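You operate a simulated robot arm through the tools that you are given. There is no shell and no other tool. Be economical: measure what you need, move in short steps, check, and stop when the job is done.

Carry out the task below with a simulated two-armed robot. There is one attempt and no reset: what you move stays moved.

## Task
Lay the green strip in the aluminium channel and press both clips down.
Fine: pick it up with one hand and pass it across to the other before it goes in.

It is judged by the outcome, as a careful person would: the job done as asked, and still so three seconds after it is handed in. It fails if anything else is knocked over, pushed out of place, dropped, spilled or broken.

## Robot
Two 7-joint arms with two-finger parallel grippers on one trunk, on a base that drives. Base frame: it is fixed to the floor where the robot stands at the start and does not move with it; the origin is under the middle of the robot, x ahead of it, y to its left, z up; the surface under the hand at the start is at about z = 860. Units: mm, rad, N and s.
The left shoulder is at the start at [70, 187, 1240], the right one opposite. With the tool pointing down near the work surface each hand reaches from about 300 to 780 mm from the robot's upright axis, wherever it stands, measured 20 degrees to its own side. Places, roughly: blue clip [400, -300, 900]; inside of the aluminium channel [300, -400, 900]; yellow clip [400, -500, 900]. Payload 3.91 kg a hand.
The tool frame of a hand sits at the grasp point between the pads (the TCP): z along the fingers, y along the line on which they close. The tips reach 30 mm beyond it. The gripper opens to 110 mm. The fingers are 20 mm wide and 10 mm thick; the gripper's body (48 by 112 mm) begins 55 mm behind the TCP.
Orientation is that of the tool frame in the base frame, as a unit quaternion [x, y, z, w]. With the fingers straight down and closing along the base's y, the tool's x points along the base's -x, its y along +y and its z along -z.

## Interface
- The arms move only by the tool send_rows. It takes "left_rows", "right_rows" or both (then of equal length, played together; a hand with none holds still); each is a list that holds one entry, the list of rows, each a list of 6 numbers: the shift along the tool's x, y, z in cm, then the turn, a rotation vector about the tool's x, y, z in rad. In form: [[[x, y, z, rx, ry, rz], ...]]. A call has 1 to 20 rows; each row shifts and turns the commanded pose from where the row before left it, along the tool's axes as they then stand. "left_grip" and "right_grip" are, for a hand that has rows, the opening, from 0 (shut) to 1 (fully open), set as the call begins (left out, the last holds). A row lasts 0.2 s, in which the tool goes at most 50 mm and 0.15 rad; a call with a longer step from one row to the next is refused whole, and so is a gripper value outside its range. Where a pose cannot be reached the arm comes as near as it can. A force on the tool above 40 N (or 10 N above the force at the start of the call, whichever is more), or a blocked arm, ends the call early, and 0.2 s more pass. Each finger travels about 72 mm/s and halts on what it meets, pressing with about 29 N; the grip force reading is that of the motor and also rises with nothing between the fingers. The clock runs only during rows and for 0.2 s after the last one: add rows that do not move to give the fingers time. It gives the time, the measured TCP pose, the force on the tool (base axes), the opening and the grip force at its end, in the units of the frame above (readings bear some noise), with the torque about the TCP (base axes, N m) and any sound that the robot's microphone picked up.
- Cameras (640 x 400 px; columns grow to the right, rows downward): "scene" is now at [122.5, -37.4, 1451.5]; the picture's right is [-0.47, -0.88, -0.00], its down [-0.64, 0.34, -0.69] and it looks along [0.61, -0.32, -0.72] (base axes); focal length 290 px, centre (320, 200). "left" rides on the left gripper at [72, -17, -103] in its tool frame; the picture's right is [0.23, 0.97, 0.00], its down [-0.76, 0.18, -0.62] and it looks along [-0.61, 0.14, 0.78] (tool axes); focal length 222 px, centre (320, 200). "right" rides on the right gripper at [72, 17, -103] in its tool frame; the picture's right is [-0.23, 0.97, 0.00], its down [-0.76, -0.18, -0.62] and it looks along [-0.61, -0.14, 0.78] (tool axes); focal length 222 px, centre (320, 200). There is no depth. A picture from a camera that has moved, and an enlarged one, comes with that camera's place and axes in the base frame and with its lens.
- get_image(camera): a new picture of that camera. It takes no simulated time.
- move_column(by): slides the trunk up (or, below 0, down) by that many mm; the arms and the scene camera ride with it, the base frame stays. It gives what a move gives, with no picture.
- drive_base(legs): drives the robot by 1 to 6 legs, each [ahead, turn to the left] in mm and rad, along the robot's own axes; the way and the turn of a leg run together, so that a leg with both is an arc; at most 1500 mm and 3.142 rad a leg. The arms and the cameras ride along, it lands a little off, and it stops where it bumps. It gives what a move gives.
- head_to(pan, tilt): turns the head with the scene camera to pan (to the left, within 1.501 rad either way) and tilt (down, from -0.506 to 1.204), counted from straight ahead of the robot. It gives what a move gives.
- close_up(camera, box): a new picture of the part [left, top, right, bottom] of that camera's present view, enlarged. It takes no simulated time.
- job_done(): hands the job in; it is judged then, once.

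Go step by step. Nothing tells you exact positions but the pictures and the camera data: compare them with the known pose of the tool, close in by small moves and look again before you grip or let go. The budget is 120 turns and 100 pictures, counting those below and the enlarged ones. Unless the task says otherwise, let go and move clear before handing in, and close with one line.

The tools are called after "Call:" as name(argument=value, ...) on one line, values as JSON. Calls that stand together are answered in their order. send_rows: Moves the arms, as the interface text tells. Its arguments: {"type":"object","properties":{"left_rows":{"type":"array","items":{"type":"array","items":{"type":"array","items":{"type":"number"}}}},"left_grip":{"type":"number"},"right_rows":{"type":"array","items":{"type":"array","items":{"type":"array","items":{"type":"number"}}}},"right_grip":{"type":"number"}},"required":[]} The other tools are called the same way: move_column (by) slides the trunk up or down; drive_base (legs) drives the base; head_to (pan, tilt) turns the head that bears the scene camera; get_image (camera) takes a picture; close_up (camera, box) takes an enlarged picture of a part of a camera's view; job_done () hands the job in.

At the start:

```text
time_s: 0.0
left_ee_pos: [452.7, -66.7, 1178.8]
left_ee_rot: [0.001, 1.0, 0.0, 0.0]
left_contact_force: [0.2, -0.3, -0.5]
left_ft_torque: [0.02, -0.02, -0.02]
left_finger_gap: 110.0
left_finger_force: 0.0
right_ee_pos: [369.3, -475.3, 1142.2]
right_ee_rot: [0.0, 1.0, 0.0, 0.0]
right_contact_force: [-0.3, 1.0, -0.6]
right_ft_torque: [0.02, 0.0, 0.01]
right_finger_gap: 109.9
right_finger_force: 0.0
trunk travel left (down, up): [-750.0, 190.0]
robot x, y, heading: [1.5, 2.7, 0.0]
head pan, tilt: [-0.49, 0.81]
```

scene: 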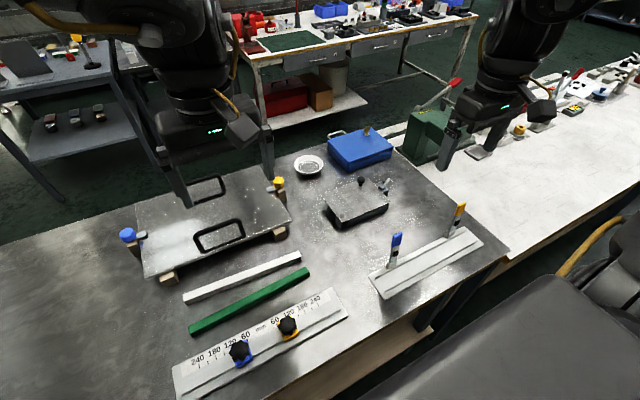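
right: 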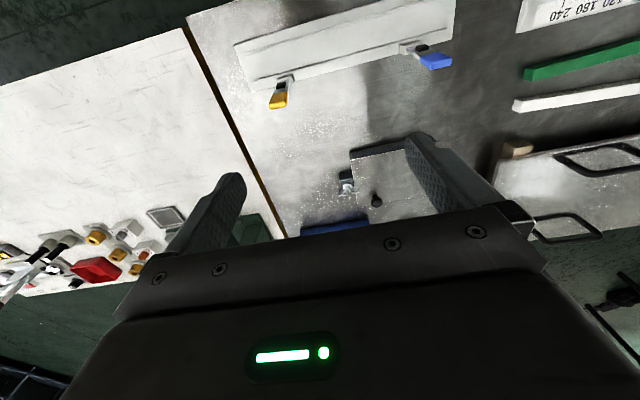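
left: 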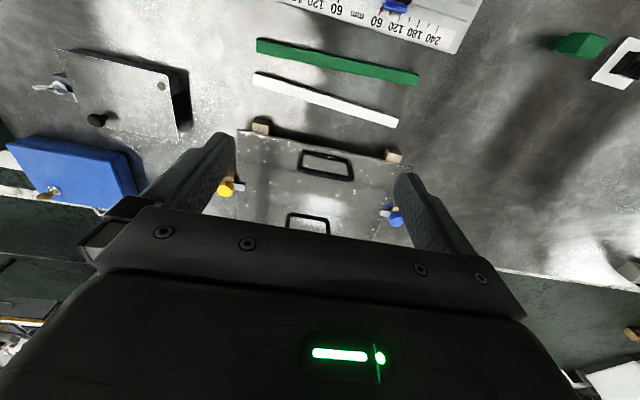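

I see the green strip lying along y at about x=430 and the channel with its two raised clips to the right. I'll take closer pictures of both before moving.

Call:
close_up(camera="scene", box=[350, 180, 510, 310])

Call:
close_up(camera="scene", box=[170, 230, 360, 400])

Call:
close_up(camera="right", box=[220, 0, 480, 140])

```text
3.08 times, centred on (430, 245) of scene
camera zoom: at [122.5, -37.4, 1451.5], right [-0.47, -0.88, 0.0], down [-0.64, 0.34, -0.69], along [0.61, -0.32, -0.72], focal length 892 px, centre (-18, 62)
```

zoom: 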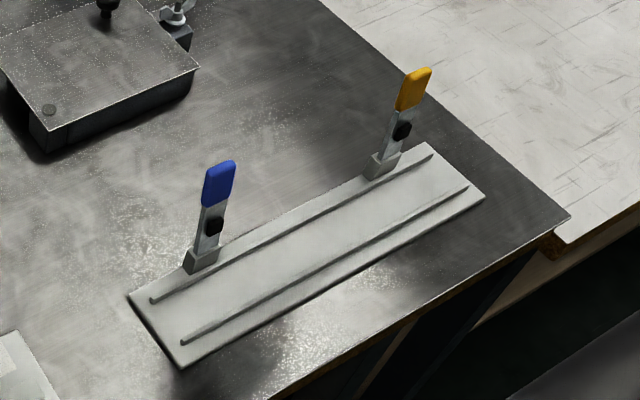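

```text
2.35 times, centred on (265, 315) of scene
camera zoom: at [122.5, -37.4, 1451.5], right [-0.47, -0.88, 0.0], down [-0.64, 0.34, -0.69], along [0.61, -0.32, -0.72], focal length 682 px, centre (449, -71)
```

zoom: 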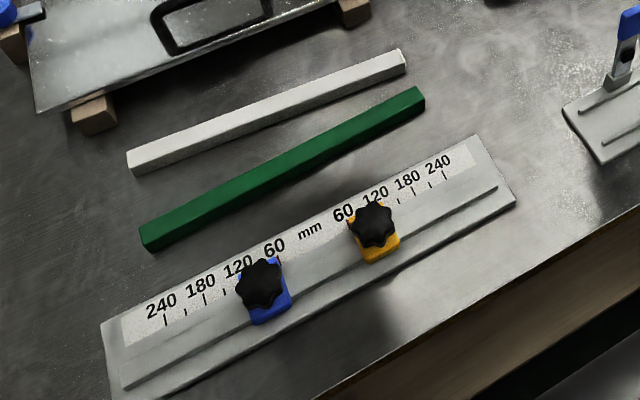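

```text
2.46 times, centred on (350, 70) of right
camera zoom: at [297.3, -459.2, 1245.4], right [0.23, 0.97, 0.0], down [0.76, -0.18, 0.62], along [0.61, -0.14, -0.78], focal length 547 px, centre (246, 520)
```

zoom: 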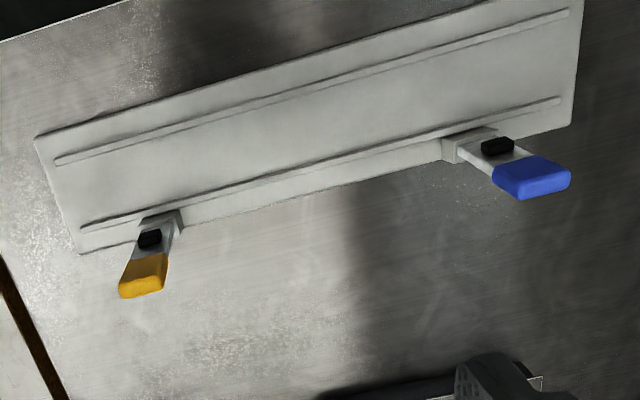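

Estimates: the channel's bed is centred near (328, -432) along y, the clip levers stand upright at about x=360, y=-338 and y=-520, and the strip is centred near (428, -38). I'll turn both hands so the fingers close along x, cameras facing outward, and bring the left hand over the strip's +y part.

Call:
send_rows(left_rows=[[[0, 0, 0, 0, 0, 0.139], [0, 0, 0, 0, 0, 0.139], [0, 0, 0, 0, 0, 0.139], [0, 0, 0, 0, 0, 0.139], [0, 0, 0, 0, 0, 0.139], [0, 0, 0, 0, 0, 0.139], [0, 0, 0, 0, 0, 0.139], [0, 0, 0, 0, 0, 0.139], [0, 0, 0, 0, 0, 0.139], [0, 0, 0, 0, 0, 0.139], [0, 0, 0, 0, 0, 0.139], [3, -0.6, 2, 0, 0, 0], [3, -0.6, 2, 0, 0, 0], [3, -0.6, 2, 0, 0, 0], [3, -0.6, 2, 0, 0, 0], [0, 0, 0, 0, 0, 0]]], right_rows=[[[0, 0, 0, 0, 0, -0.1428], [0, 0, 0, 0, 0, -0.1428], [0, 0, 0, 0, 0, -0.1428], [0, 0, 0, 0, 0, -0.1428], [0, 0, 0, 0, 0, -0.1428], [0, 0, 0, 0, 0, -0.1428], [0, 0, 0, 0, 0, -0.1428], [0, 0, 0, 0, 0, -0.1428], [0, 0, 0, 0, 0, -0.1428], [0, 0, 0, 0, 0, -0.1428], [0, 0, 0, 0, 0, -0.1428], [0, 0, 0, 0, 0, 0], [0, 0, 0, 0, 0, 0], [0, 0, 0, 0, 0, 0], [0, 0, 0, 0, 0, 0], [0, 0, 0, 0, 0, 0]]])

Call:
get_image(camera="left")

Call:
get_image(camera="scene")

Call:
get_image(camera="right")

```text
time_s: 3.4
left_ee_pos: [337.4, -117.2, 1370.5]
left_ee_rot: [0.688, 0.725, -0.016, 0.013]
left_contact_force: [0.8, -0.8, -0.3]
left_ft_torque: [0.02, -0.04, 0.01]
left_finger_gap: 110.1
left_finger_force: 0.1
left hand out of reach, approached as far as the arm can: row 5, 6, 7, 8, 9, 10, 11, 12, 13, 14, 15
right_ee_pos: [370.6, -475.7, 1141.9]
right_ee_rot: [-0.707, 0.707, 0.0, -0.001]
right_contact_force: [0.5, 0.0, 0.3]
right_ft_torque: [0.03, 0.02, -0.01]
right_finger_gap: 110.0
right_finger_force: 0.1
trunk travel left (down, up): [-750.0, 190.0]
robot x, y, heading: [2.6, 2.0, 0.003]
head pan, tilt: [-0.49, 0.81]
```

```text
93 pictures are left
camera left: at [317.2, -41.0, 1471.8], right [0.96, 0.28, -0.01], down [0.22, -0.73, 0.65], along [0.17, -0.63, -0.76], focal length 222 px, centre (320, 200)
```

left: 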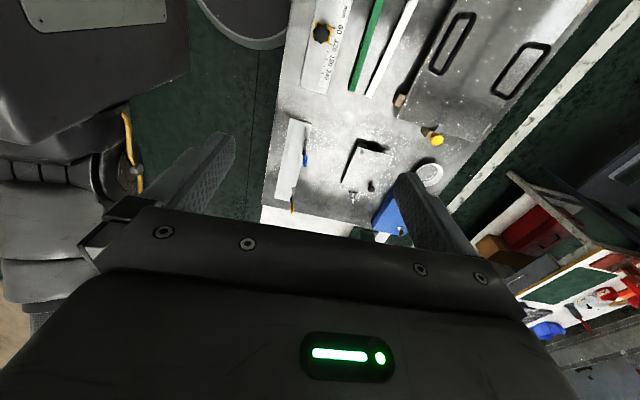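

```text
92 pictures are left
camera scene: at [122.5, -37.4, 1451.5], right [-0.47, -0.88, 0.0], down [-0.64, 0.34, -0.69], along [0.61, -0.32, -0.72], focal length 290 px, centre (320, 200)
```

scene: 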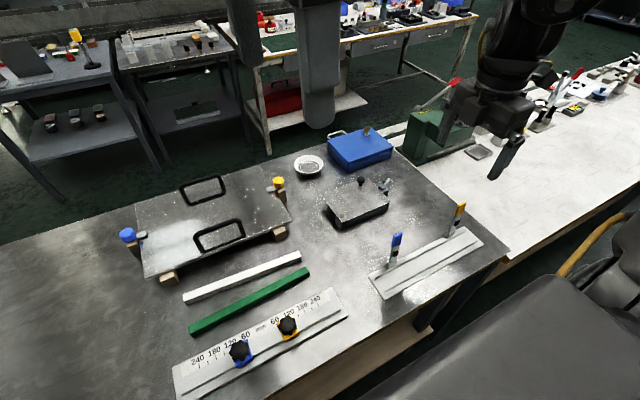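

```text
91 pictures are left
camera right: at [353.0, -548.3, 1245.1], right [-0.97, 0.23, 0.0], down [0.18, 0.76, 0.62], along [0.14, 0.61, -0.78], focal length 222 px, centre (320, 200)
```

right: 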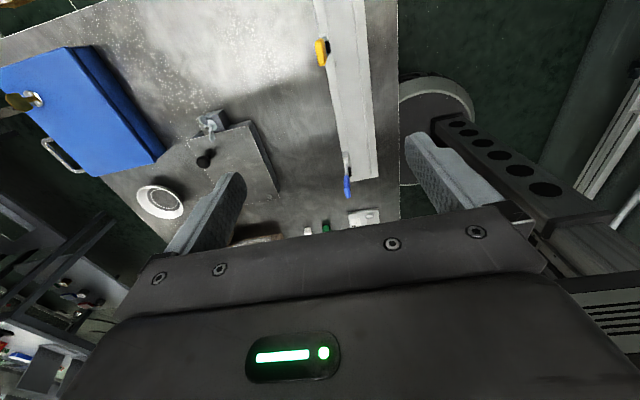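

The right hand turned fine; the left one ran against a limit and stands high. I'll check where its command stands with still rows.

Call:
send_rows(left_rows=[[[0, 0, 0, 0, 0, 0], [0, 0, 0, 0, 0, 0], [0, 0, 0, 0, 0, 0], [0, 0, 0, 0, 0, 0], [0, 0, 0, 0, 0, 0]]])

```text
time_s: 4.6
left_ee_pos: [336.1, -117.3, 1371.2]
left_ee_rot: [0.689, 0.725, -0.015, 0.013]
left_contact_force: [-0.5, 0.0, 0.6]
left_ft_torque: [0.02, -0.01, 0.01]
left_finger_gap: 110.0
left_finger_force: 0.1
right_ee_pos: [371.6, -475.5, 1142.6]
right_ee_rot: [0.707, -0.707, 0.001, 0.0]
right_contact_force: [0.4, 0.0, 0.2]
right_ft_torque: [0.03, 0.01, -0.02]
right_finger_gap: 109.9
right_finger_force: 0.1
trunk travel left (down, up): [-750.0, 190.0]
robot x, y, heading: [-1.2, 2.7, 0.001]
head pan, tilt: [-0.49, 0.81]
```

Call:
send_rows(left_rows=[[[3, 0, 0, 0, 0, 0], [3, 0, 0, 0, 0, 0], [3, 0, 0, 0, 0, 0], [3, 0.5, 2, 0, 0, 0], [3, 1.5, 2, 0, 0, 0], [1, 2, 3, 0, 0, 0], [0, 2, 3, 0, 0, 0], [0, 2, 3, 0, 0, 0], [0, 2, 3, 0, 0, 0], [0, 0, 0, 0, 0, 0]]])

Call:
get_image(camera="left")

```text
time_s: 6.8
left_ee_pos: [340.6, -95.7, 1383.2]
left_ee_rot: [0.691, 0.723, -0.001, -0.001]
left_contact_force: [0.1, -0.4, 0.2]
left_ft_torque: [-0.01, 0.02, -0.01]
left_finger_gap: 109.9
left_finger_force: 0.1
left hand out of reach, approached as far as the arm can: row 1, 2, 3, 4, 5, 6, 7, 8, 9
right_ee_pos: [370.2, -476.1, 1141.5]
right_ee_rot: [0.707, -0.707, 0.0, 0.0]
right_contact_force: [-0.6, -0.5, 0.6]
right_ft_torque: [0.03, 0.01, 0.02]
right_finger_gap: 109.7
right_finger_force: 0.0
trunk travel left (down, up): [-750.0, 190.0]
robot x, y, heading: [-1.8, -1.5, -0.003]
head pan, tilt: [-0.49, 0.81]
```

```text
90 pictures are left
camera left: at [319.2, -23.1, 1487.5], right [0.96, 0.27, 0.0], down [0.21, -0.75, 0.62], along [0.16, -0.6, -0.78], focal length 222 px, centre (320, 200)
```

left: 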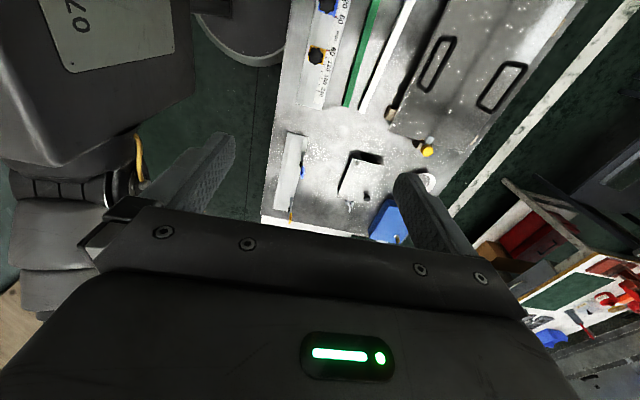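

The left arm is stuck at a joint limit in this posture. I'll turn it back and move it outward, mirroring where the right one turned without trouble.

Call:
send_rows(left_rows=[[[0, 0, 0, 0, 0, -0.139], [0, 0, 0, 0, 0, -0.139], [0, 0, 0, 0, 0, -0.139], [0, 0, 0, 0, 0, -0.139], [0, 0, 0, 0, 0, -0.139], [0, 0, 0, 0, 0, -0.139], [0, 0, 0, 0, 0, -0.139], [0, 0, 0, 0, 0, -0.139], [0, 0, 0, 0, 0, -0.139], [0, 0, 0, 0, 0, -0.139], [0, 0, 0, 0, 0, -0.139], [0, 3, 4, 0, 0, 0], [0, 4, 4, 0, 0, 0], [0, 4, 4, 0, 0, 0], [0, 4, 4, 0, 0, 0], [0, 4, 4, 0, 0, 0], [0, 4, 4, 0, 0, 0], [0, 0, 0, 0, 0, 0]]])

```text
refused: row 13 steps farther than a row can; nothing moved
```

Call:
send_rows(left_rows=[[[0, 0, 0, 0, 0, -0.139], [0, 0, 0, 0, 0, -0.139], [0, 0, 0, 0, 0, -0.139], [0, 0, 0, 0, 0, -0.139], [0, 0, 0, 0, 0, -0.139], [0, 0, 0, 0, 0, -0.139], [0, 0, 0, 0, 0, -0.139], [0, 0, 0, 0, 0, -0.139], [0, 0, 0, 0, 0, -0.139], [0, 0, 0, 0, 0, -0.139], [0, 0, 0, 0, 0, -0.139], [0, 3, 3, 0, 0, 0], [0, 3, 3, 0, 0, 0], [0, 3, 3, 0, 0, 0], [0, 3, 3, 0, 0, 0], [0, 3, 3, 0, 0, 0], [0, 3, 3, 0, 0, 0], [0, 4, 0, 0, 0, 0], [0, 4, 0, 0, 0, 0], [0, 0, 0, 0, 0, 0]]])

```text
time_s: 11.0
left_ee_pos: [383.3, 134.7, 1220.1]
left_ee_rot: [0.0, 1.0, 0.001, 0.0]
left_contact_force: [-0.2, -0.3, 0.1]
left_ft_torque: [0.07, 0.01, -0.01]
left_finger_gap: 110.0
left_finger_force: 0.1
left hand out of reach, approached as far as the arm can: row 12, 13
right_ee_pos: [369.8, -476.8, 1142.2]
right_ee_rot: [0.707, -0.707, -0.001, -0.001]
right_contact_force: [-0.3, 0.2, -0.3]
right_ft_torque: [0.04, -0.01, 0.01]
right_finger_gap: 110.4
right_finger_force: 0.0
trunk travel left (down, up): [-750.0, 190.0]
robot x, y, heading: [-1.1, 2.2, 0.001]
head pan, tilt: [-0.49, 0.81]
```

Call:
send_rows(left_rows=[[[0, 4, 1.5, 0, 0, 0], [0, 4, 1.5, 0, 0, 0], [0, 4, 1.5, 0, 0, 0], [0, 4, 1.5, 0, 0, 0], [0, 4, 1.5, 0, 0, 0], [0, 4, 0, 0, 0, 0], [0, 0, 0, 0, 0, 0.139], [0, 0, 0, 0, 0, 0.139], [0, 0, 0, 0, 0, 0.139], [0, 0, 0, 0, 0, 0.139], [0, 0, 0, 0, 0, 0.139], [0, 0, 0, 0, 0, 0.139], [0, 0, 0, 0, 0, 0.139], [0, 0, 0, 0, 0, 0.139], [0, 0, 0, 0, 0, 0.139], [0, 0, 0, 0, 0, 0.139], [0, 0, 0, 0, 0, 0.139], [0, 0, 0, 0, 0, 0]]])

```text
time_s: 14.1
left_ee_pos: [205.2, 37.2, 1192.7]
left_ee_rot: [0.534, 0.845, 0.003, 0.004]
left_contact_force: [33.8, -5.6, 5.7]
left_ft_torque: [0.99, 4.36, -1.89]
left_finger_gap: 109.9
left_finger_force: 0.1
left hand out of reach, approached as far as the arm can: row 3, 4, 5, 6, 7, 8, 9, 10, 11, 12, 13, 14, 15
right_ee_pos: [368.9, -476.3, 1141.9]
right_ee_rot: [-0.706, 0.708, 0.001, 0.0]
right_contact_force: [0.3, -0.1, 0.1]
right_ft_torque: [0.01, 0.0, 0.01]
right_finger_gap: 110.1
right_finger_force: 0.1
trunk travel left (down, up): [-750.0, 190.0]
robot x, y, heading: [-4.1, 1.3, 0.003]
head pan, tilt: [-0.49, 0.81]
stopped in row 15 (left hand): the force on the tool passed its limit at 171 N (the readings are from after the stop); the commanded pose is now the measured one
```

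The left hand wandered in and touched something, likely the robot's own trunk. I'll look.

Call:
head_to(pan=0.2, tilt=0.7)

Call:
get_image(camera="scene")

Call:
get_image(camera="left")

```text
time_s: 15.1
left_ee_pos: [204.8, 38.8, 1191.4]
left_ee_rot: [0.535, 0.845, 0.002, 0.004]
left_contact_force: [66.2, -6.1, 3.1]
left_ft_torque: [0.95, 7.98, -3.98]
left_finger_gap: 110.0
left_finger_force: 0.0
right_ee_pos: [370.0, -476.4, 1141.8]
right_ee_rot: [0.707, -0.707, 0.0, 0.0]
right_contact_force: [-0.5, -0.4, 0.2]
right_ft_torque: [-0.02, 0.0, 0.0]
right_finger_gap: 110.0
right_finger_force: 0.1
trunk travel left (down, up): [-750.0, 190.0]
robot x, y, heading: [-1.8, -1.2, -0.005]
head pan, tilt: [0.201, 0.7]
```

```text
89 pictures are left
camera scene: at [134.8, 16.9, 1460.6], right [0.2, -0.98, 0.0], down [-0.63, -0.13, -0.76], along [0.75, 0.15, -0.64], focal length 290 px, centre (320, 200)
```

scene: 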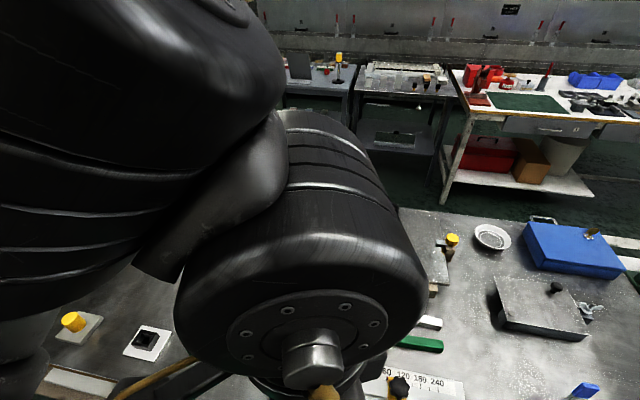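

```text
88 pictures are left
camera left: at [157.4, 96.9, 1295.0], right [0.78, 0.62, 0.01], down [0.48, -0.61, 0.63], along [0.39, -0.49, -0.78], focal length 222 px, centre (320, 200)
```

left: 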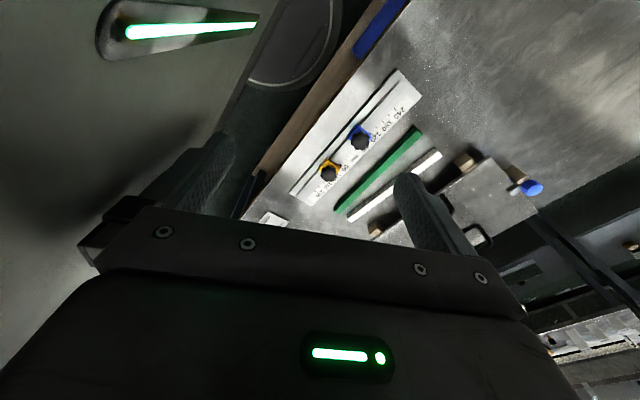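

The left elbow folded inward beside the head. I'll back the hand out forward to its starting pose, then try the opposite turn.

Call:
send_rows(left_rows=[[[-2.6, 3.2, 0, 0, 0, 0], [-2.6, 3.2, 0, 0, 0, 0], [-2.6, 3.2, 0, 0, 0, 0], [-2.6, 3.2, 0, 0, 0, 0], [-2.6, 3.2, 0, 0, 0, 0], [0, 0, 0, 0, 0, -0.141], [0, 0, 0, 0, 0, -0.141], [0, 0, 0, 0, 0, -0.141], [0, 0, 0, 0, 0, -0.141], [0, 0, 0, 0, 0, -0.141], [0, 0, 0, 0, 0, -0.141], [0, 0, 0, 0, 0, -0.141], [0, 0, 0, 0, 0, -0.141], [-2.5, -2.5, 0, 0, 0, 0], [-2.5, -2.5, 0, 0, 0, 0], [0, 0, 0, 0, 0, 0]]])

Call:
get_image(camera="scene")

```text
time_s: 16.4
left_ee_pos: [205.7, 40.6, 1190.5]
left_ee_rot: [0.532, 0.847, 0.004, 0.004]
left_contact_force: [18.5, -2.2, 2.1]
left_ft_torque: [0.38, 2.43, -1.11]
left_finger_gap: 110.1
left_finger_force: 0.1
left hand out of reach, approached as far as the arm can: row 1, 2, 3, 4, 5
right_ee_pos: [369.8, -475.6, 1142.9]
right_ee_rot: [0.707, -0.707, 0.0, 0.0]
right_contact_force: [-1.0, -0.2, -1.2]
right_ft_torque: [-0.01, 0.0, 0.04]
right_finger_gap: 109.9
right_finger_force: 0.0
trunk travel left (down, up): [-750.0, 190.0]
robot x, y, heading: [1.6, 0.0, 0.007]
head pan, tilt: [0.201, 0.7]
stopped in row 6 (left hand): the force on the tool passed its limit at 99 N (the readings are from after the stop); the commanded pose is now the measured one
```

```text
87 pictures are left
camera scene: at [135.0, 17.4, 1460.6], right [0.2, -0.98, 0.0], down [-0.63, -0.13, -0.76], along [0.75, 0.15, -0.64], focal length 290 px, centre (320, 200)
```

scene: 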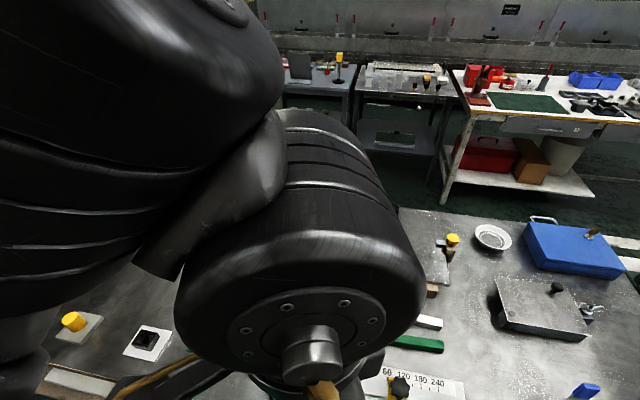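

Call:
send_rows(left_rows=[[[0, 0, 0, 0, 0, 0], [0, 0, 0, 0, 0, 0], [0, 0, 0, 0, 0, 0], [0, 0, 0, 0, 0, -0.05], [0, 0, 0, 0, 0, -0.1], [0, 0, 0, 0, 0, -0.1], [0, 0, 0, 0, 0, -0.1]]], left_grip=0.2)

```text
time_s: 17.3
left_ee_pos: [206.7, 39.5, 1190.5]
left_ee_rot: [0.53, 0.848, 0.005, 0.003]
left_contact_force: [13.2, -2.0, 1.4]
left_ft_torque: [0.35, 1.56, -0.65]
left_finger_gap: 22.1
left_finger_force: 0.1
right_ee_pos: [370.4, -474.8, 1142.6]
right_ee_rot: [-0.707, 0.707, 0.0, 0.0]
right_contact_force: [0.5, 0.1, -0.6]
right_ft_torque: [0.01, 0.0, 0.0]
right_finger_gap: 110.4
right_finger_force: 0.1
trunk travel left (down, up): [-750.0, 190.0]
robot x, y, heading: [1.5, -2.4, -0.0]
head pan, tilt: [0.201, 0.7]
stopped in row 4 (left hand): the force on the tool passed its limit at 49 N (the readings are from after the stop); the commanded pose is now the measured one
```

The left camera mount rests on the trunk. I'll move forward and turn back together, in small steps.

Call:
send_rows(left_rows=[[[-0.9, 1.8, 0, 0, 0, 0], [-0.9, 1.8, 0, 0, 0, -0.05], [-0.9, 1.8, 0, 0, 0, -0.05], [-0.9, 1.8, 0, 0, 0, -0.05]]])

```text
time_s: 18.3
left_ee_pos: [235.9, 47.6, 1180.6]
left_ee_rot: [0.465, 0.885, 0.005, 0.005]
left_contact_force: [0.3, 1.1, -0.1]
left_ft_torque: [0.02, 0.02, -0.02]
left_finger_gap: 22.0
left_finger_force: 0.0
left hand out of reach, approached as far as the arm can: row 1, 2, 3, 4
right_ee_pos: [370.7, -475.6, 1142.5]
right_ee_rot: [-0.707, 0.707, -0.001, 0.0]
right_contact_force: [0.1, -0.6, 0.3]
right_ft_torque: [-0.01, 0.07, 0.04]
right_finger_gap: 110.3
right_finger_force: 0.1
trunk travel left (down, up): [-750.0, 190.0]
robot x, y, heading: [3.0, -0.9, 0.001]
head pan, tilt: [0.201, 0.7]
```

Call:
send_rows(left_rows=[[[-0.9, 2, 0, 0, 0, -0.12], [-0.9, 2, 0, 0, 0, -0.12], [-0.7, 2, 0, 0, 0, -0.12], [-0.7, 2, 0, 0, 0, -0.12], [-0.5, 1, 0, 0, 0, -0.12], [-0.5, 1, 0, 0, 0, -0.12], [-2.5, 0, 0, 0, 0, -0.12], [-2.5, 0, 0, 0, 0, -0.12], [0, 0, 0, 0, 0, 0]]])

```text
time_s: 20.3
left_ee_pos: [378.1, 87.0, 1184.7]
left_ee_rot: [0.004, 1.0, 0.002, 0.006]
left_contact_force: [-0.1, 0.0, 0.5]
left_ft_torque: [0.01, -0.01, -0.04]
left_finger_gap: 21.8
left_finger_force: 0.1
right_ee_pos: [369.7, -475.1, 1142.0]
right_ee_rot: [0.707, -0.707, 0.001, 0.0]
right_contact_force: [-0.6, 0.2, 0.3]
right_ft_torque: [0.02, 0.0, 0.02]
right_finger_gap: 109.9
right_finger_force: 0.0
trunk travel left (down, up): [-750.0, 190.0]
robot x, y, heading: [-1.7, -0.1, -0.002]
head pan, tilt: [0.201, 0.7]
```

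Call:
send_rows(left_rows=[[[-2.5, -1.5, 2, 0, 0, 0], [-2.5, -1.5, 2, 0, 0, 0], [0, 0, 0, 0, 0, -0.139], [0, 0, 0, 0, 0, -0.139], [0, 0, 0, 0, 0, -0.139], [0, 0, 0, 0, 0, -0.139], [0, 0, 0, 0, 0, -0.139], [0, 0, 0, 0, 0, -0.139], [0, 0, 0, 0, 0, 0]]])

Call:
head_to(pan=0, tilt=0.8)

Call:
get_image(camera="scene")

```text
time_s: 22.3
left_ee_pos: [429.2, 57.0, 1143.5]
left_ee_rot: [-0.402, 0.916, -0.001, 0.006]
left_contact_force: [0.3, 0.7, 0.7]
left_ft_torque: [0.02, 0.02, 0.02]
left_finger_gap: 21.9
left_finger_force: 0.0
right_ee_pos: [370.6, -476.4, 1141.8]
right_ee_rot: [-0.706, 0.708, 0.0, 0.001]
right_contact_force: [-0.8, 0.3, 0.4]
right_ft_torque: [-0.03, -0.02, 0.01]
right_finger_gap: 110.1
right_finger_force: 0.0
trunk travel left (down, up): [-750.0, 190.0]
robot x, y, heading: [-0.8, 0.7, -0.001]
head pan, tilt: [0.201, 0.7]
```

```text
time_s: 23.0
left_ee_pos: [430.1, 58.1, 1144.9]
left_ee_rot: [-0.401, 0.916, 0.0, 0.006]
left_contact_force: [-0.4, 1.0, 0.4]
left_ft_torque: [-0.01, 0.01, -0.01]
left_finger_gap: 21.9
left_finger_force: 0.2
right_ee_pos: [369.9, -475.7, 1141.4]
right_ee_rot: [0.707, -0.707, 0.0, 0.0]
right_contact_force: [-0.8, 0.2, 0.7]
right_ft_torque: [0.01, 0.0, -0.02]
right_finger_gap: 110.0
right_finger_force: 0.0
trunk travel left (down, up): [-750.0, 190.0]
robot x, y, heading: [-0.5, 1.1, -0.005]
head pan, tilt: [0.0, 0.799]
```

```text
86 pictures are left
camera scene: at [132.5, 0.5, 1452.4], right [0.0, -1.0, 0.0], down [-0.72, 0.0, -0.7], along [0.7, 0.0, -0.72], focal length 290 px, centre (320, 200)
```

scene: 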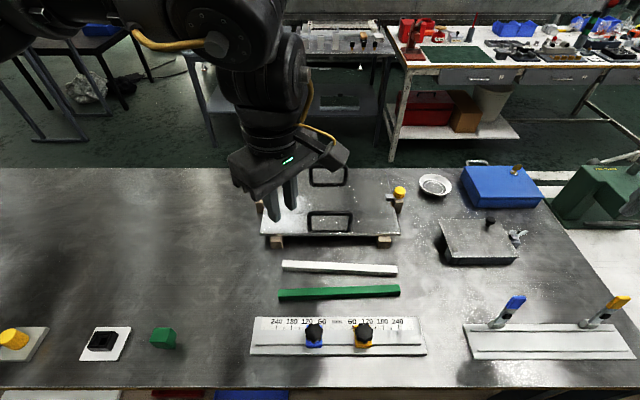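

The opposite turn works for the left arm. I'll finish it along the strip's direction and lean the hand toward +y so its camera stays clear of the right hand at the hand-over.

Call:
send_rows(left_rows=[[[0, 0, 0, 0, 0, -0.1307], [0, 0, 0, 0, 0, -0.1307], [0, 0, 0, 0, 0, -0.1307], [0, 0, 0, 0, 0, -0.1307], [0, 0, 0, 0, 0, -0.1307], [0, 0, 0, 0, 0, -0.1307], [0, 0, 0, 0, 0.125, 0], [0, 0, 0, 0, 0.125, 0], [0, 0, 0, 0, 0.125, 0], [0, 0, 0, 0, 0.125, 0], [0, 0, 0, 0, 0, 0]]], left_grip=0.5)

Call:
get_image(camera="left")

Call:
get_image(camera="scene")

```text
time_s: 25.4
left_ee_pos: [429.6, 56.7, 1144.2]
left_ee_rot: [0.698, -0.672, 0.182, 0.166]
left_contact_force: [0.9, -0.2, -0.1]
left_ft_torque: [0.0, 0.02, 0.0]
left_finger_gap: 55.1
left_finger_force: 0.1
right_ee_pos: [369.7, -477.1, 1141.6]
right_ee_rot: [0.707, -0.707, 0.0, 0.001]
right_contact_force: [-0.3, -0.1, -0.1]
right_ft_torque: [0.03, 0.02, -0.01]
right_finger_gap: 110.0
right_finger_force: 0.2
trunk travel left (down, up): [-750.0, 190.0]
robot x, y, heading: [-3.1, 3.4, 0.002]
head pan, tilt: [0.0, 0.799]
```

```text
85 pictures are left
camera left: at [445.8, 43.1, 1270.2], right [-0.97, -0.24, 0.1], down [-0.22, 0.96, 0.18], along [-0.14, 0.16, -0.98], focal length 222 px, centre (320, 200)
```

left: 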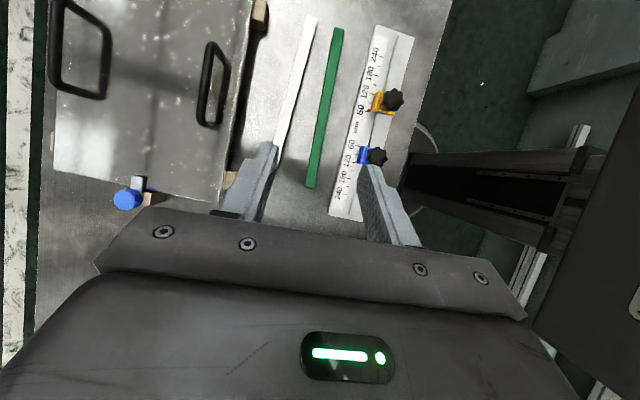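

```text
84 pictures are left
camera scene: at [132.3, -0.3, 1452.4], right [0.0, -1.0, 0.0], down [-0.72, 0.0, -0.7], along [0.7, 0.0, -0.72], focal length 290 px, centre (320, 200)
```

scene: 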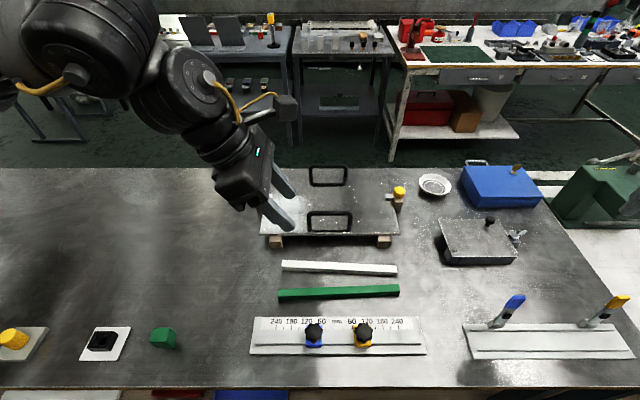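

Call:
close_up(camera="left", box=[240, 10, 400, 210])

Call:
close_up(camera="scene", box=[260, 240, 420, 310])

```text
2.00 times, centred on (320, 110) of left
camera zoom: at [445.8, 43.1, 1270.2], right [-0.97, -0.24, 0.1], down [-0.22, 0.96, 0.18], along [-0.14, 0.16, -0.98], focal length 444 px, centre (320, 380)
```

zoom: 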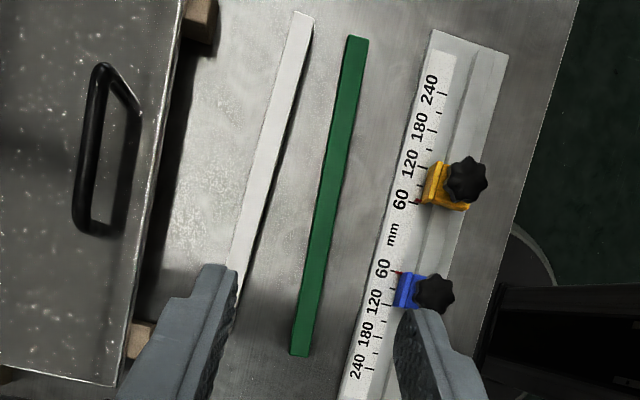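

```text
4.00 times, centred on (340, 275) of scene
camera zoom: at [132.3, -0.3, 1452.4], right [0.0, -1.0, 0.0], down [-0.72, 0.0, -0.7], along [0.7, 0.0, -0.72], focal length 1160 px, centre (240, -100)
```

zoom: 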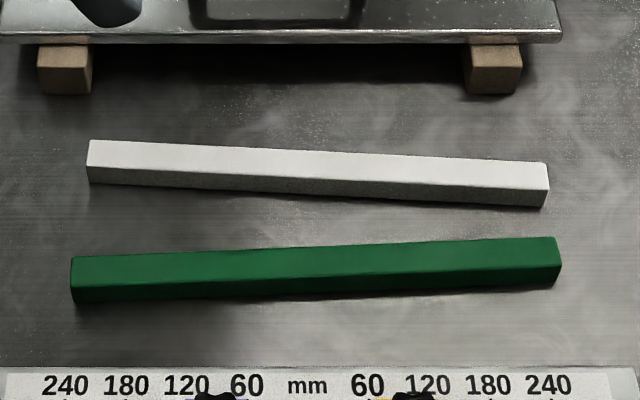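

The strip measures about 18 × 18 × 259 mm, centred near (423, -42), and the hand is aligned with it. I'll descend to just above its +y part with the gap narrowed to 44 mm.

Call:
send_rows(left_rows=[[[-1.52, 0.28, 3.35, 0, 0, 0], [-1.52, 0.28, 3.35, 0, 0, 0], [-1.52, 0.28, 3.35, 0, 0, 0], [-1.52, 0.28, 3.35, 0, 0, 0], [-1.52, 0.28, 3.35, 0, 0, 0], [0, 0, 0, 0, 0, 0]]], left_grip=0.4)

Call:
get_image(camera="left")

Call:
close_up(camera="scene", box=[220, 190, 420, 340])

```text
time_s: 26.8
left_ee_pos: [418.0, 45.4, 958.8]
left_ee_rot: [0.697, -0.674, 0.18, 0.166]
left_contact_force: [0.3, 0.5, 0.1]
left_ft_torque: [-0.01, 0.03, 0.03]
left_finger_gap: 44.1
left_finger_force: 0.0
right_ee_pos: [369.1, -475.1, 1142.5]
right_ee_rot: [-0.707, 0.707, 0.0, -0.001]
right_contact_force: [0.5, -0.3, 0.0]
right_ft_torque: [-0.01, 0.0, -0.01]
right_finger_gap: 109.9
right_finger_force: 0.0
trunk travel left (down, up): [-750.0, 190.0]
robot x, y, heading: [2.8, -1.4, -0.0]
head pan, tilt: [0.0, 0.799]
```

```text
81 pictures are left
camera left: at [434.5, 30.5, 1084.9], right [-0.97, -0.24, 0.1], down [-0.22, 0.96, 0.18], along [-0.14, 0.16, -0.98], focal length 222 px, centre (320, 200)
```

left: 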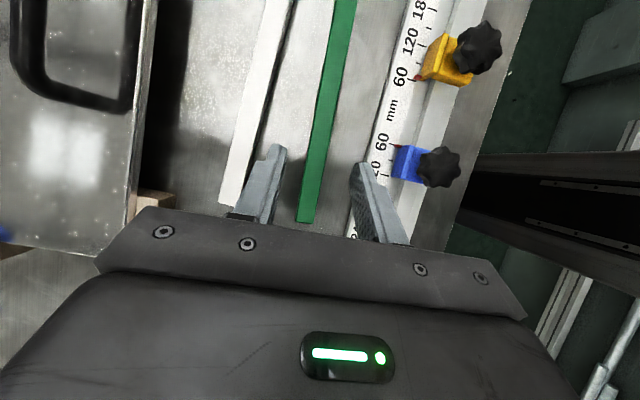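

```text
2.67 times, centred on (320, 265) of scene
camera zoom: at [132.1, 0.3, 1452.4], right [0.0, -1.0, 0.0], down [-0.72, 0.0, -0.7], along [0.7, 0.0, -0.72], focal length 773 px, centre (320, 27)
```

zoom: 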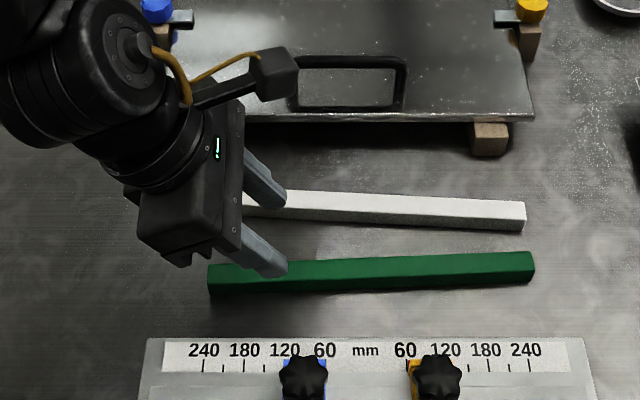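

Strip lies between the fingers' lines. Descending to grasp height.

Call:
send_rows(left_rows=[[[-1.0, 0.05, 1.99, 0, 0, 0], [-1.0, 0.05, 1.99, 0, 0, 0], [-1.0, 0.05, 1.99, 0, 0, 0], [0, 0, 0, 0, 0, 0]]])

Call:
close_up(camera="scene", box=[240, 240, 360, 320])

Call:
get_image(camera="left")

```text
time_s: 27.8
left_ee_pos: [419.4, 43.0, 892.2]
left_ee_rot: [0.699, -0.672, 0.181, 0.165]
left_contact_force: [-0.3, 0.3, -0.6]
left_ft_torque: [0.01, 0.01, 0.0]
left_finger_gap: 43.9
left_finger_force: 0.1
right_ee_pos: [371.0, -475.5, 1141.0]
right_ee_rot: [-0.707, 0.707, 0.0, 0.0]
right_contact_force: [0.3, 0.4, -0.3]
right_ft_torque: [0.01, 0.03, 0.02]
right_finger_gap: 110.1
right_finger_force: 0.0
trunk travel left (down, up): [-750.0, 190.0]
robot x, y, heading: [-0.2, -1.3, -0.002]
head pan, tilt: [0.0, 0.799]
```

```text
5.00 times, centred on (300, 280) of scene
camera zoom: at [132.4, 0.4, 1452.4], right [0.0, -1.0, 0.0], down [-0.72, 0.0, -0.7], along [0.7, 0.0, -0.72], focal length 1450 px, centre (420, -200)
```

zoom: 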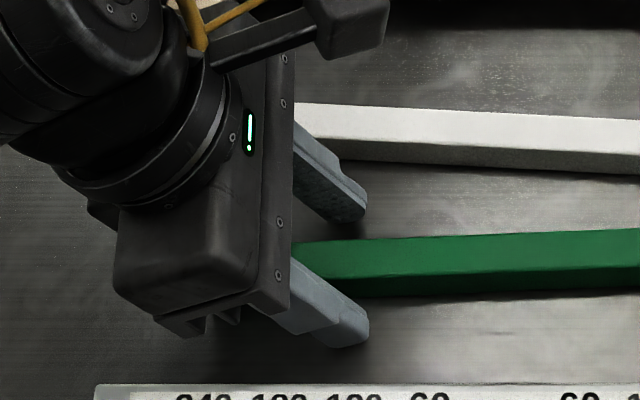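

```text
78 pictures are left
camera left: at [434.1, 28.8, 1019.1], right [-0.97, -0.24, 0.1], down [-0.22, 0.96, 0.18], along [-0.14, 0.16, -0.98], focal length 222 px, centre (320, 200)
```

left: 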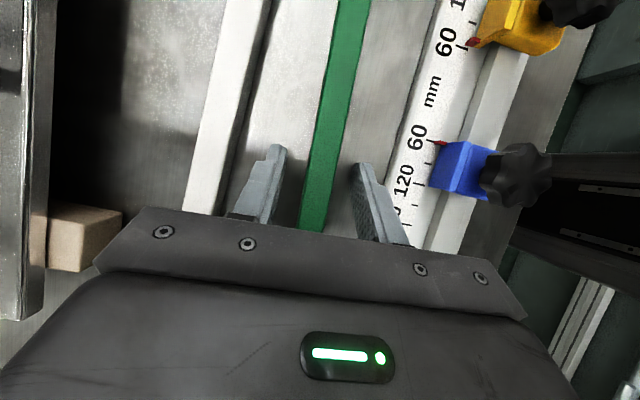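

Straddling it well. Now closing.

Call:
send_rows(left_rows=[[[0, 0, 0, 0, 0, 0], [0, 0, 0, 0, 0, 0], [0, 0, 0, 0, 0, 0], [0, 0, 0, 0, 0, 0]]], left_grip=0)

```text
time_s: 28.8
left_ee_pos: [418.8, 42.3, 892.7]
left_ee_rot: [0.698, -0.673, 0.181, 0.165]
left_contact_force: [0.0, 0.2, -0.2]
left_ft_torque: [0.02, 0.01, -0.01]
left_finger_gap: 17.0
left_finger_force: 28.6
right_ee_pos: [370.9, -475.1, 1142.1]
right_ee_rot: [-0.707, 0.707, 0.0, 0.0]
right_contact_force: [-0.4, 0.0, 0.3]
right_ft_torque: [0.02, -0.02, 0.01]
right_finger_gap: 110.2
right_finger_force: 0.1
trunk travel left (down, up): [-750.0, 190.0]
robot x, y, heading: [5.1, -1.2, 0.001]
head pan, tilt: [0.0, 0.799]
```

Gripped at 17 mm. Lifting, straightening the strip along y, and carrying it toward the middle.

Call:
send_rows(left_rows=[[[1.55, -0.04, -2.85, 0, 0, 0], [1.55, -0.04, -2.85, 0, 0, 0], [1.55, -0.04, -2.85, 0, 0, 0], [1.55, -0.04, -2.85, 0, 0, 0], [2.63, 0.12, 1.43, -0.017, 0, 0.032], [2.63, 0.12, 1.43, 0, 0, 0], [2.63, 0.12, 1.43, 0, 0, 0], [0, 0, 0, 0, 0, 0], [0, 0, 0, 0, 0, 0]]])

Call:
get_image(camera="scene")

Call:
get_image(camera="left")

```text
time_s: 30.8
left_ee_pos: [416.9, -47.5, 1021.7]
left_ee_rot: [0.685, -0.685, 0.178, 0.169]
left_contact_force: [0.0, -0.1, -1.2]
left_ft_torque: [0.06, -0.02, 0.02]
left_finger_gap: 17.1
left_finger_force: 29.3
right_ee_pos: [370.0, -475.8, 1141.9]
right_ee_rot: [-0.707, 0.707, 0.0, -0.001]
right_contact_force: [0.0, 0.2, -0.1]
right_ft_torque: [0.0, 0.0, 0.0]
right_finger_gap: 109.9
right_finger_force: 0.1
trunk travel left (down, up): [-750.0, 190.0]
robot x, y, heading: [1.2, -3.3, -0.005]
head pan, tilt: [0.0, 0.799]
```

```text
77 pictures are left
camera scene: at [132.5, 0.6, 1452.4], right [0.0, -1.0, 0.0], down [-0.72, 0.0, -0.7], along [0.7, 0.0, -0.72], focal length 290 px, centre (320, 200)
```

scene: 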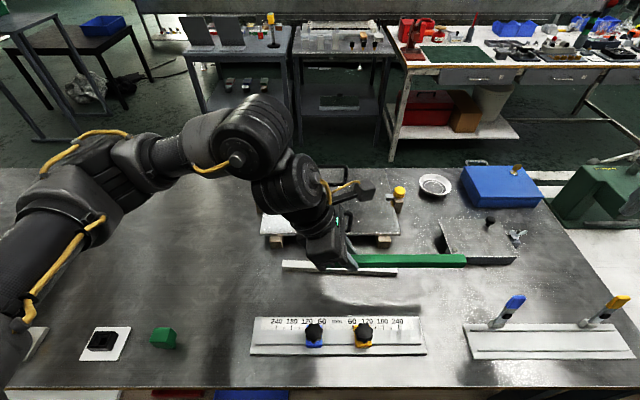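

```text
76 pictures are left
camera left: at [432.0, -61.6, 1147.8], right [-0.97, -0.2, 0.1], down [-0.18, 0.97, 0.18], along [-0.13, 0.16, -0.98], focal length 222 px, centre (320, 200)
```

left: 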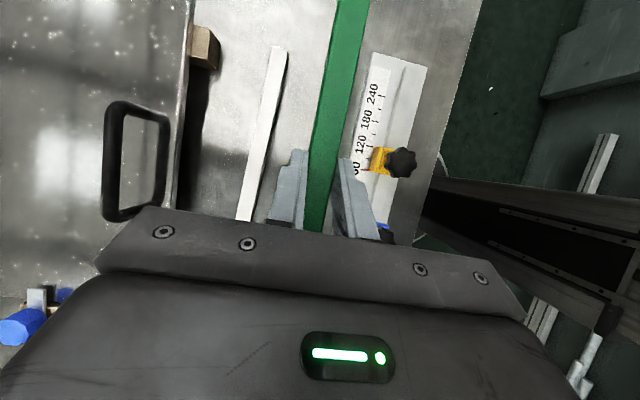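

The strip hangs level, centred near y=-132, z≈998. The right hand comes over to y=-147 above it, fingers half open.

Call:
send_rows(right_rows=[[[-4.1, -0.575, 0, 0, 0, 0], [-4.1, -0.575, 0, 0, 0, 0], [-4.1, -0.575, 0, 0, 0, 0], [-4.1, -0.575, 0, 0, 0, 0], [-4.1, -0.575, 0, 0, 0, 0], [-4.1, -0.575, 0, 0, 0, 0], [-4.1, -0.575, 0, 0, 0, 0], [-4.1, -0.575, 0, 0, 0, 0], [0, 0, 0, 0, 0, 0]]], right_grip=0.5)

Call:
get_image(camera="right")

Call:
get_image(camera="scene")

Call:
get_image(camera="left")

```text
time_s: 32.8
left_ee_pos: [416.9, -48.0, 1021.4]
left_ee_rot: [0.686, -0.685, 0.178, 0.169]
left_contact_force: [0.5, -0.6, -1.1]
left_ft_torque: [0.06, 0.0, 0.01]
left_finger_gap: 17.2
left_finger_force: 28.8
right_ee_pos: [406.5, -203.1, 1140.4]
right_ee_rot: [-0.707, 0.707, 0.0, 0.001]
right_contact_force: [-0.1, 0.5, 0.3]
right_ft_torque: [-0.01, 0.0, -0.01]
right_finger_gap: 55.0
right_finger_force: 0.1
right hand out of reach, approached as far as the arm can: row 7, 8
trunk travel left (down, up): [-750.0, 190.0]
robot x, y, heading: [3.5, 1.3, -0.003]
head pan, tilt: [0.0, 0.799]
```

```text
75 pictures are left
camera right: at [389.2, -276.0, 1243.8], right [-0.97, 0.23, 0.0], down [0.18, 0.76, 0.62], along [0.14, 0.61, -0.78], focal length 222 px, centre (320, 200)
```

right: 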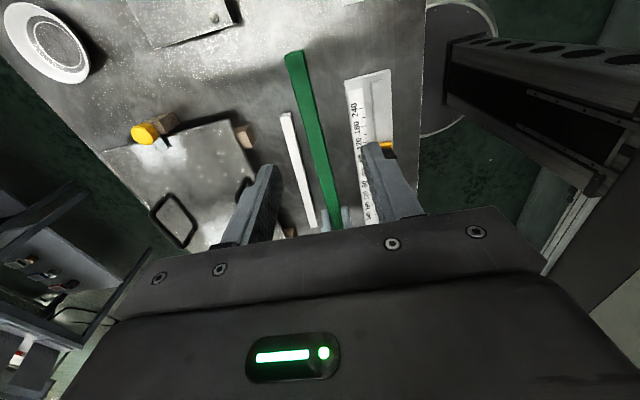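

```text
74 pictures are left
camera scene: at [133.2, 1.0, 1452.3], right [0.0, -1.0, 0.0], down [-0.72, 0.0, -0.7], along [0.7, 0.0, -0.72], focal length 290 px, centre (320, 200)
```

scene: 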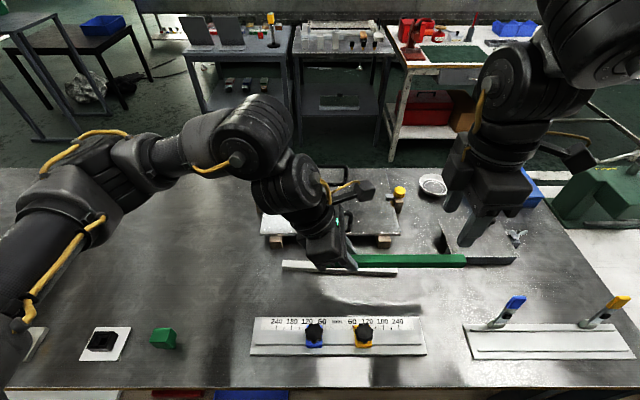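

```text
73 pictures are left
camera left: at [432.5, -61.2, 1147.5], right [-0.97, -0.2, 0.1], down [-0.18, 0.97, 0.18], along [-0.13, 0.16, -0.98], focal length 222 px, centre (320, 200)
```

left: 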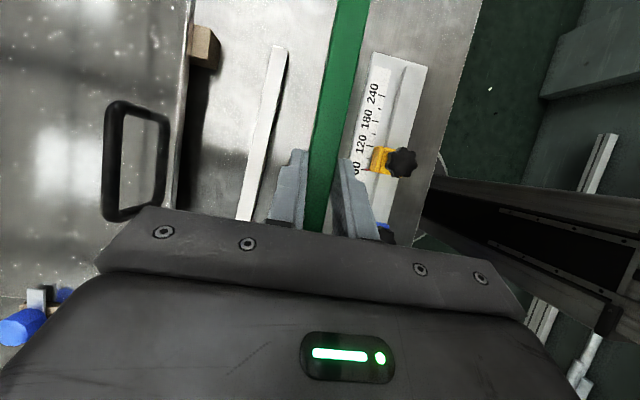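

The right hand reaches only to about y=-203 there, so I'll bring the strip farther right with the left hand, and draw the right hand back a little.

Call:
send_rows(left_rows=[[[0, 0, 0, 0, 0, 0], [2.2, 0, 1.19, 0, 0, 0], [2.2, 0, 1.19, 0, 0, 0], [2.2, 0, 1.19, 0, 0, 0], [2.2, 0, 1.19, 0, 0, 0], [0, 0, 0, 0, 0, 0]]], right_rows=[[[2.5, -0.3, 0, 0, 0, 0], [2.5, -0.3, 0, 0, 0, 0], [0, 0, 0, 0, 0, 0], [0, 0, 0, 0, 0, 0], [0, 0, 0, 0, 0, 0], [0, 0, 0, 0, 0, 0]]])

Call:
get_image(camera="scene")

Call:
get_image(camera="right")

```text
time_s: 34.2
left_ee_pos: [417.8, -146.4, 1022.2]
left_ee_rot: [0.686, -0.685, 0.179, 0.169]
left_contact_force: [-0.5, 0.5, 0.0]
left_ft_torque: [0.09, -0.02, 0.03]
left_finger_gap: 17.2
left_finger_force: 28.9
right_ee_pos: [412.6, -251.7, 1142.2]
right_ee_rot: [-0.707, 0.707, 0.001, 0.0]
right_contact_force: [0.7, -0.1, 0.5]
right_ft_torque: [-0.02, -0.03, 0.0]
right_finger_gap: 55.1
right_finger_force: 0.1
trunk travel left (down, up): [-750.0, 190.0]
robot x, y, heading: [-0.7, 0.9, 0.002]
head pan, tilt: [0.0, 0.799]
```

```text
72 pictures are left
camera scene: at [132.9, 1.7, 1452.3], right [0.0, -1.0, 0.0], down [-0.72, 0.0, -0.7], along [0.7, 0.0, -0.72], focal length 290 px, centre (320, 200)
```

scene: 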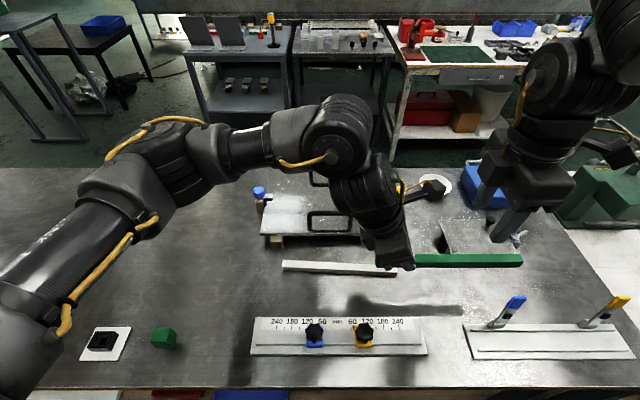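

```text
71 pictures are left
camera right: at [395.3, -323.9, 1245.3], right [-0.97, 0.23, 0.0], down [0.18, 0.76, 0.62], along [0.14, 0.61, -0.78], focal length 222 px, centre (320, 200)
```

right: 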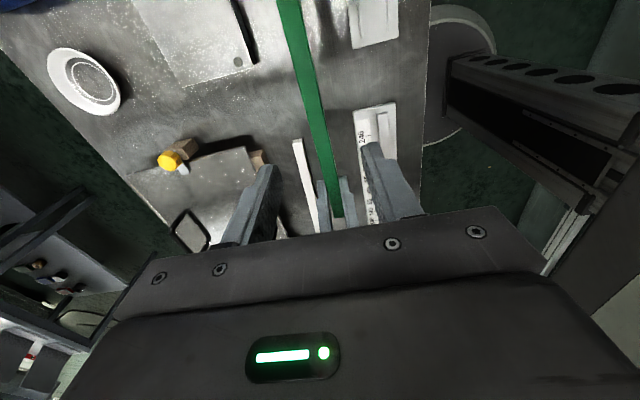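

Both reach now. The right hand goes down over the strip at y=-246.

Call:
send_rows(right_rows=[[[-0.6, -0.34, 2, 0, 0, 0], [0, 0, 3, 0, 0, 0], [0, 0, 3, 0, 0, 0], [0, 0, 0, 0, 0, 0]]])

Call:
get_image(camera="right")

Call:
close_up(camera="scene", box=[350, 150, 590, 300])

```text
time_s: 35.2
left_ee_pos: [417.4, -147.5, 1021.7]
left_ee_rot: [0.686, -0.685, 0.178, 0.169]
left_contact_force: [0.6, 0.1, -0.9]
left_ft_torque: [0.1, 0.02, 0.01]
left_finger_gap: 17.3
left_finger_force: 28.8
right_ee_pos: [417.1, -244.8, 1062.8]
right_ee_rot: [0.708, -0.707, 0.0, 0.0]
right_contact_force: [-0.8, -0.7, 0.0]
right_ft_torque: [0.02, -0.03, 0.02]
right_finger_gap: 54.8
right_finger_force: 0.0
trunk travel left (down, up): [-750.0, 190.0]
robot x, y, heading: [-2.2, -1.2, -0.003]
head pan, tilt: [0.0, 0.799]
```

```text
70 pictures are left
camera right: at [398.9, -317.3, 1165.5], right [-0.97, 0.23, 0.0], down [0.18, 0.76, 0.62], along [0.14, 0.61, -0.78], focal length 222 px, centre (320, 200)
```

right: 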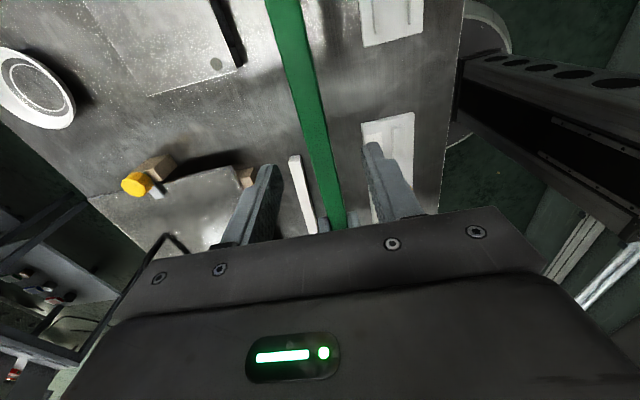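

```text
2.67 times, centred on (470, 225) of scene
camera zoom: at [132.2, 0.5, 1452.4], right [0.0, -1.0, 0.0], down [-0.72, 0.0, -0.7], along [0.7, 0.0, -0.72], focal length 773 px, centre (-80, 133)
```

zoom: 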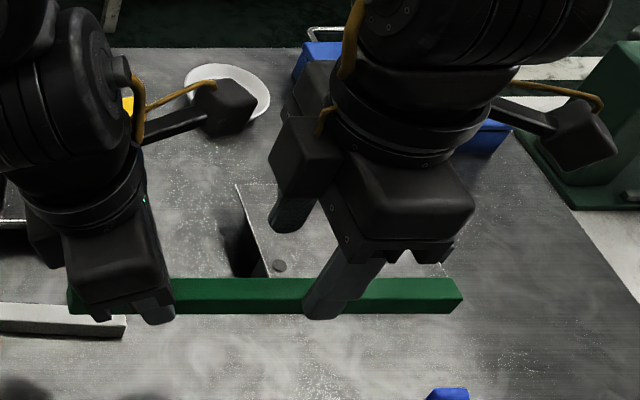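

Clearance between the hands is about 28 mm. Lowering the last 36 mm and gripping.

Call:
send_rows(right_rows=[[[0, 0, 1.8, 0, 0, 0], [0, 0, 1.8, 0, 0, 0], [0, 0, 0, 0, 0, 0]]])

Call:
close_up(camera="scene", box=[350, 150, 590, 300])

```text
time_s: 36.0
left_ee_pos: [416.9, -147.9, 1023.0]
left_ee_rot: [-0.685, 0.686, -0.178, -0.169]
left_contact_force: [-0.1, 0.7, -0.4]
left_ft_torque: [0.07, 0.02, 0.02]
left_finger_gap: 17.0
left_finger_force: 28.9
right_ee_pos: [416.8, -244.8, 1027.5]
right_ee_rot: [0.708, -0.707, 0.0, -0.001]
right_contact_force: [0.7, 0.2, -0.7]
right_ft_torque: [-0.01, 0.03, -0.04]
right_finger_gap: 55.2
right_finger_force: 0.2
trunk travel left (down, up): [-750.0, 190.0]
robot x, y, heading: [1.4, 0.3, -0.002]
head pan, tilt: [0.0, 0.799]
```

```text
2.67 times, centred on (470, 225) of scene
camera zoom: at [132.1, 0.8, 1452.4], right [0.0, -1.0, 0.0], down [-0.72, 0.0, -0.7], along [0.7, 0.0, -0.72], focal length 773 px, centre (-80, 133)
```

zoom: 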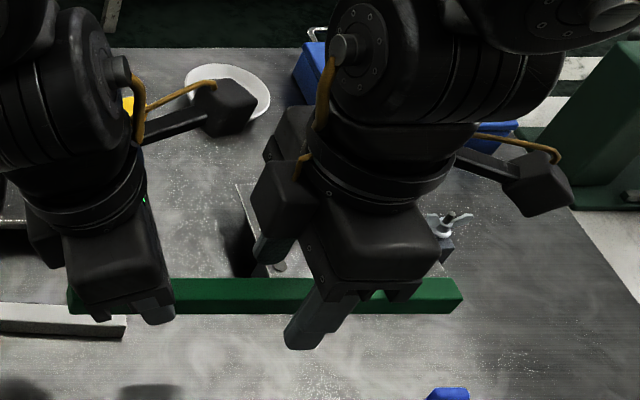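

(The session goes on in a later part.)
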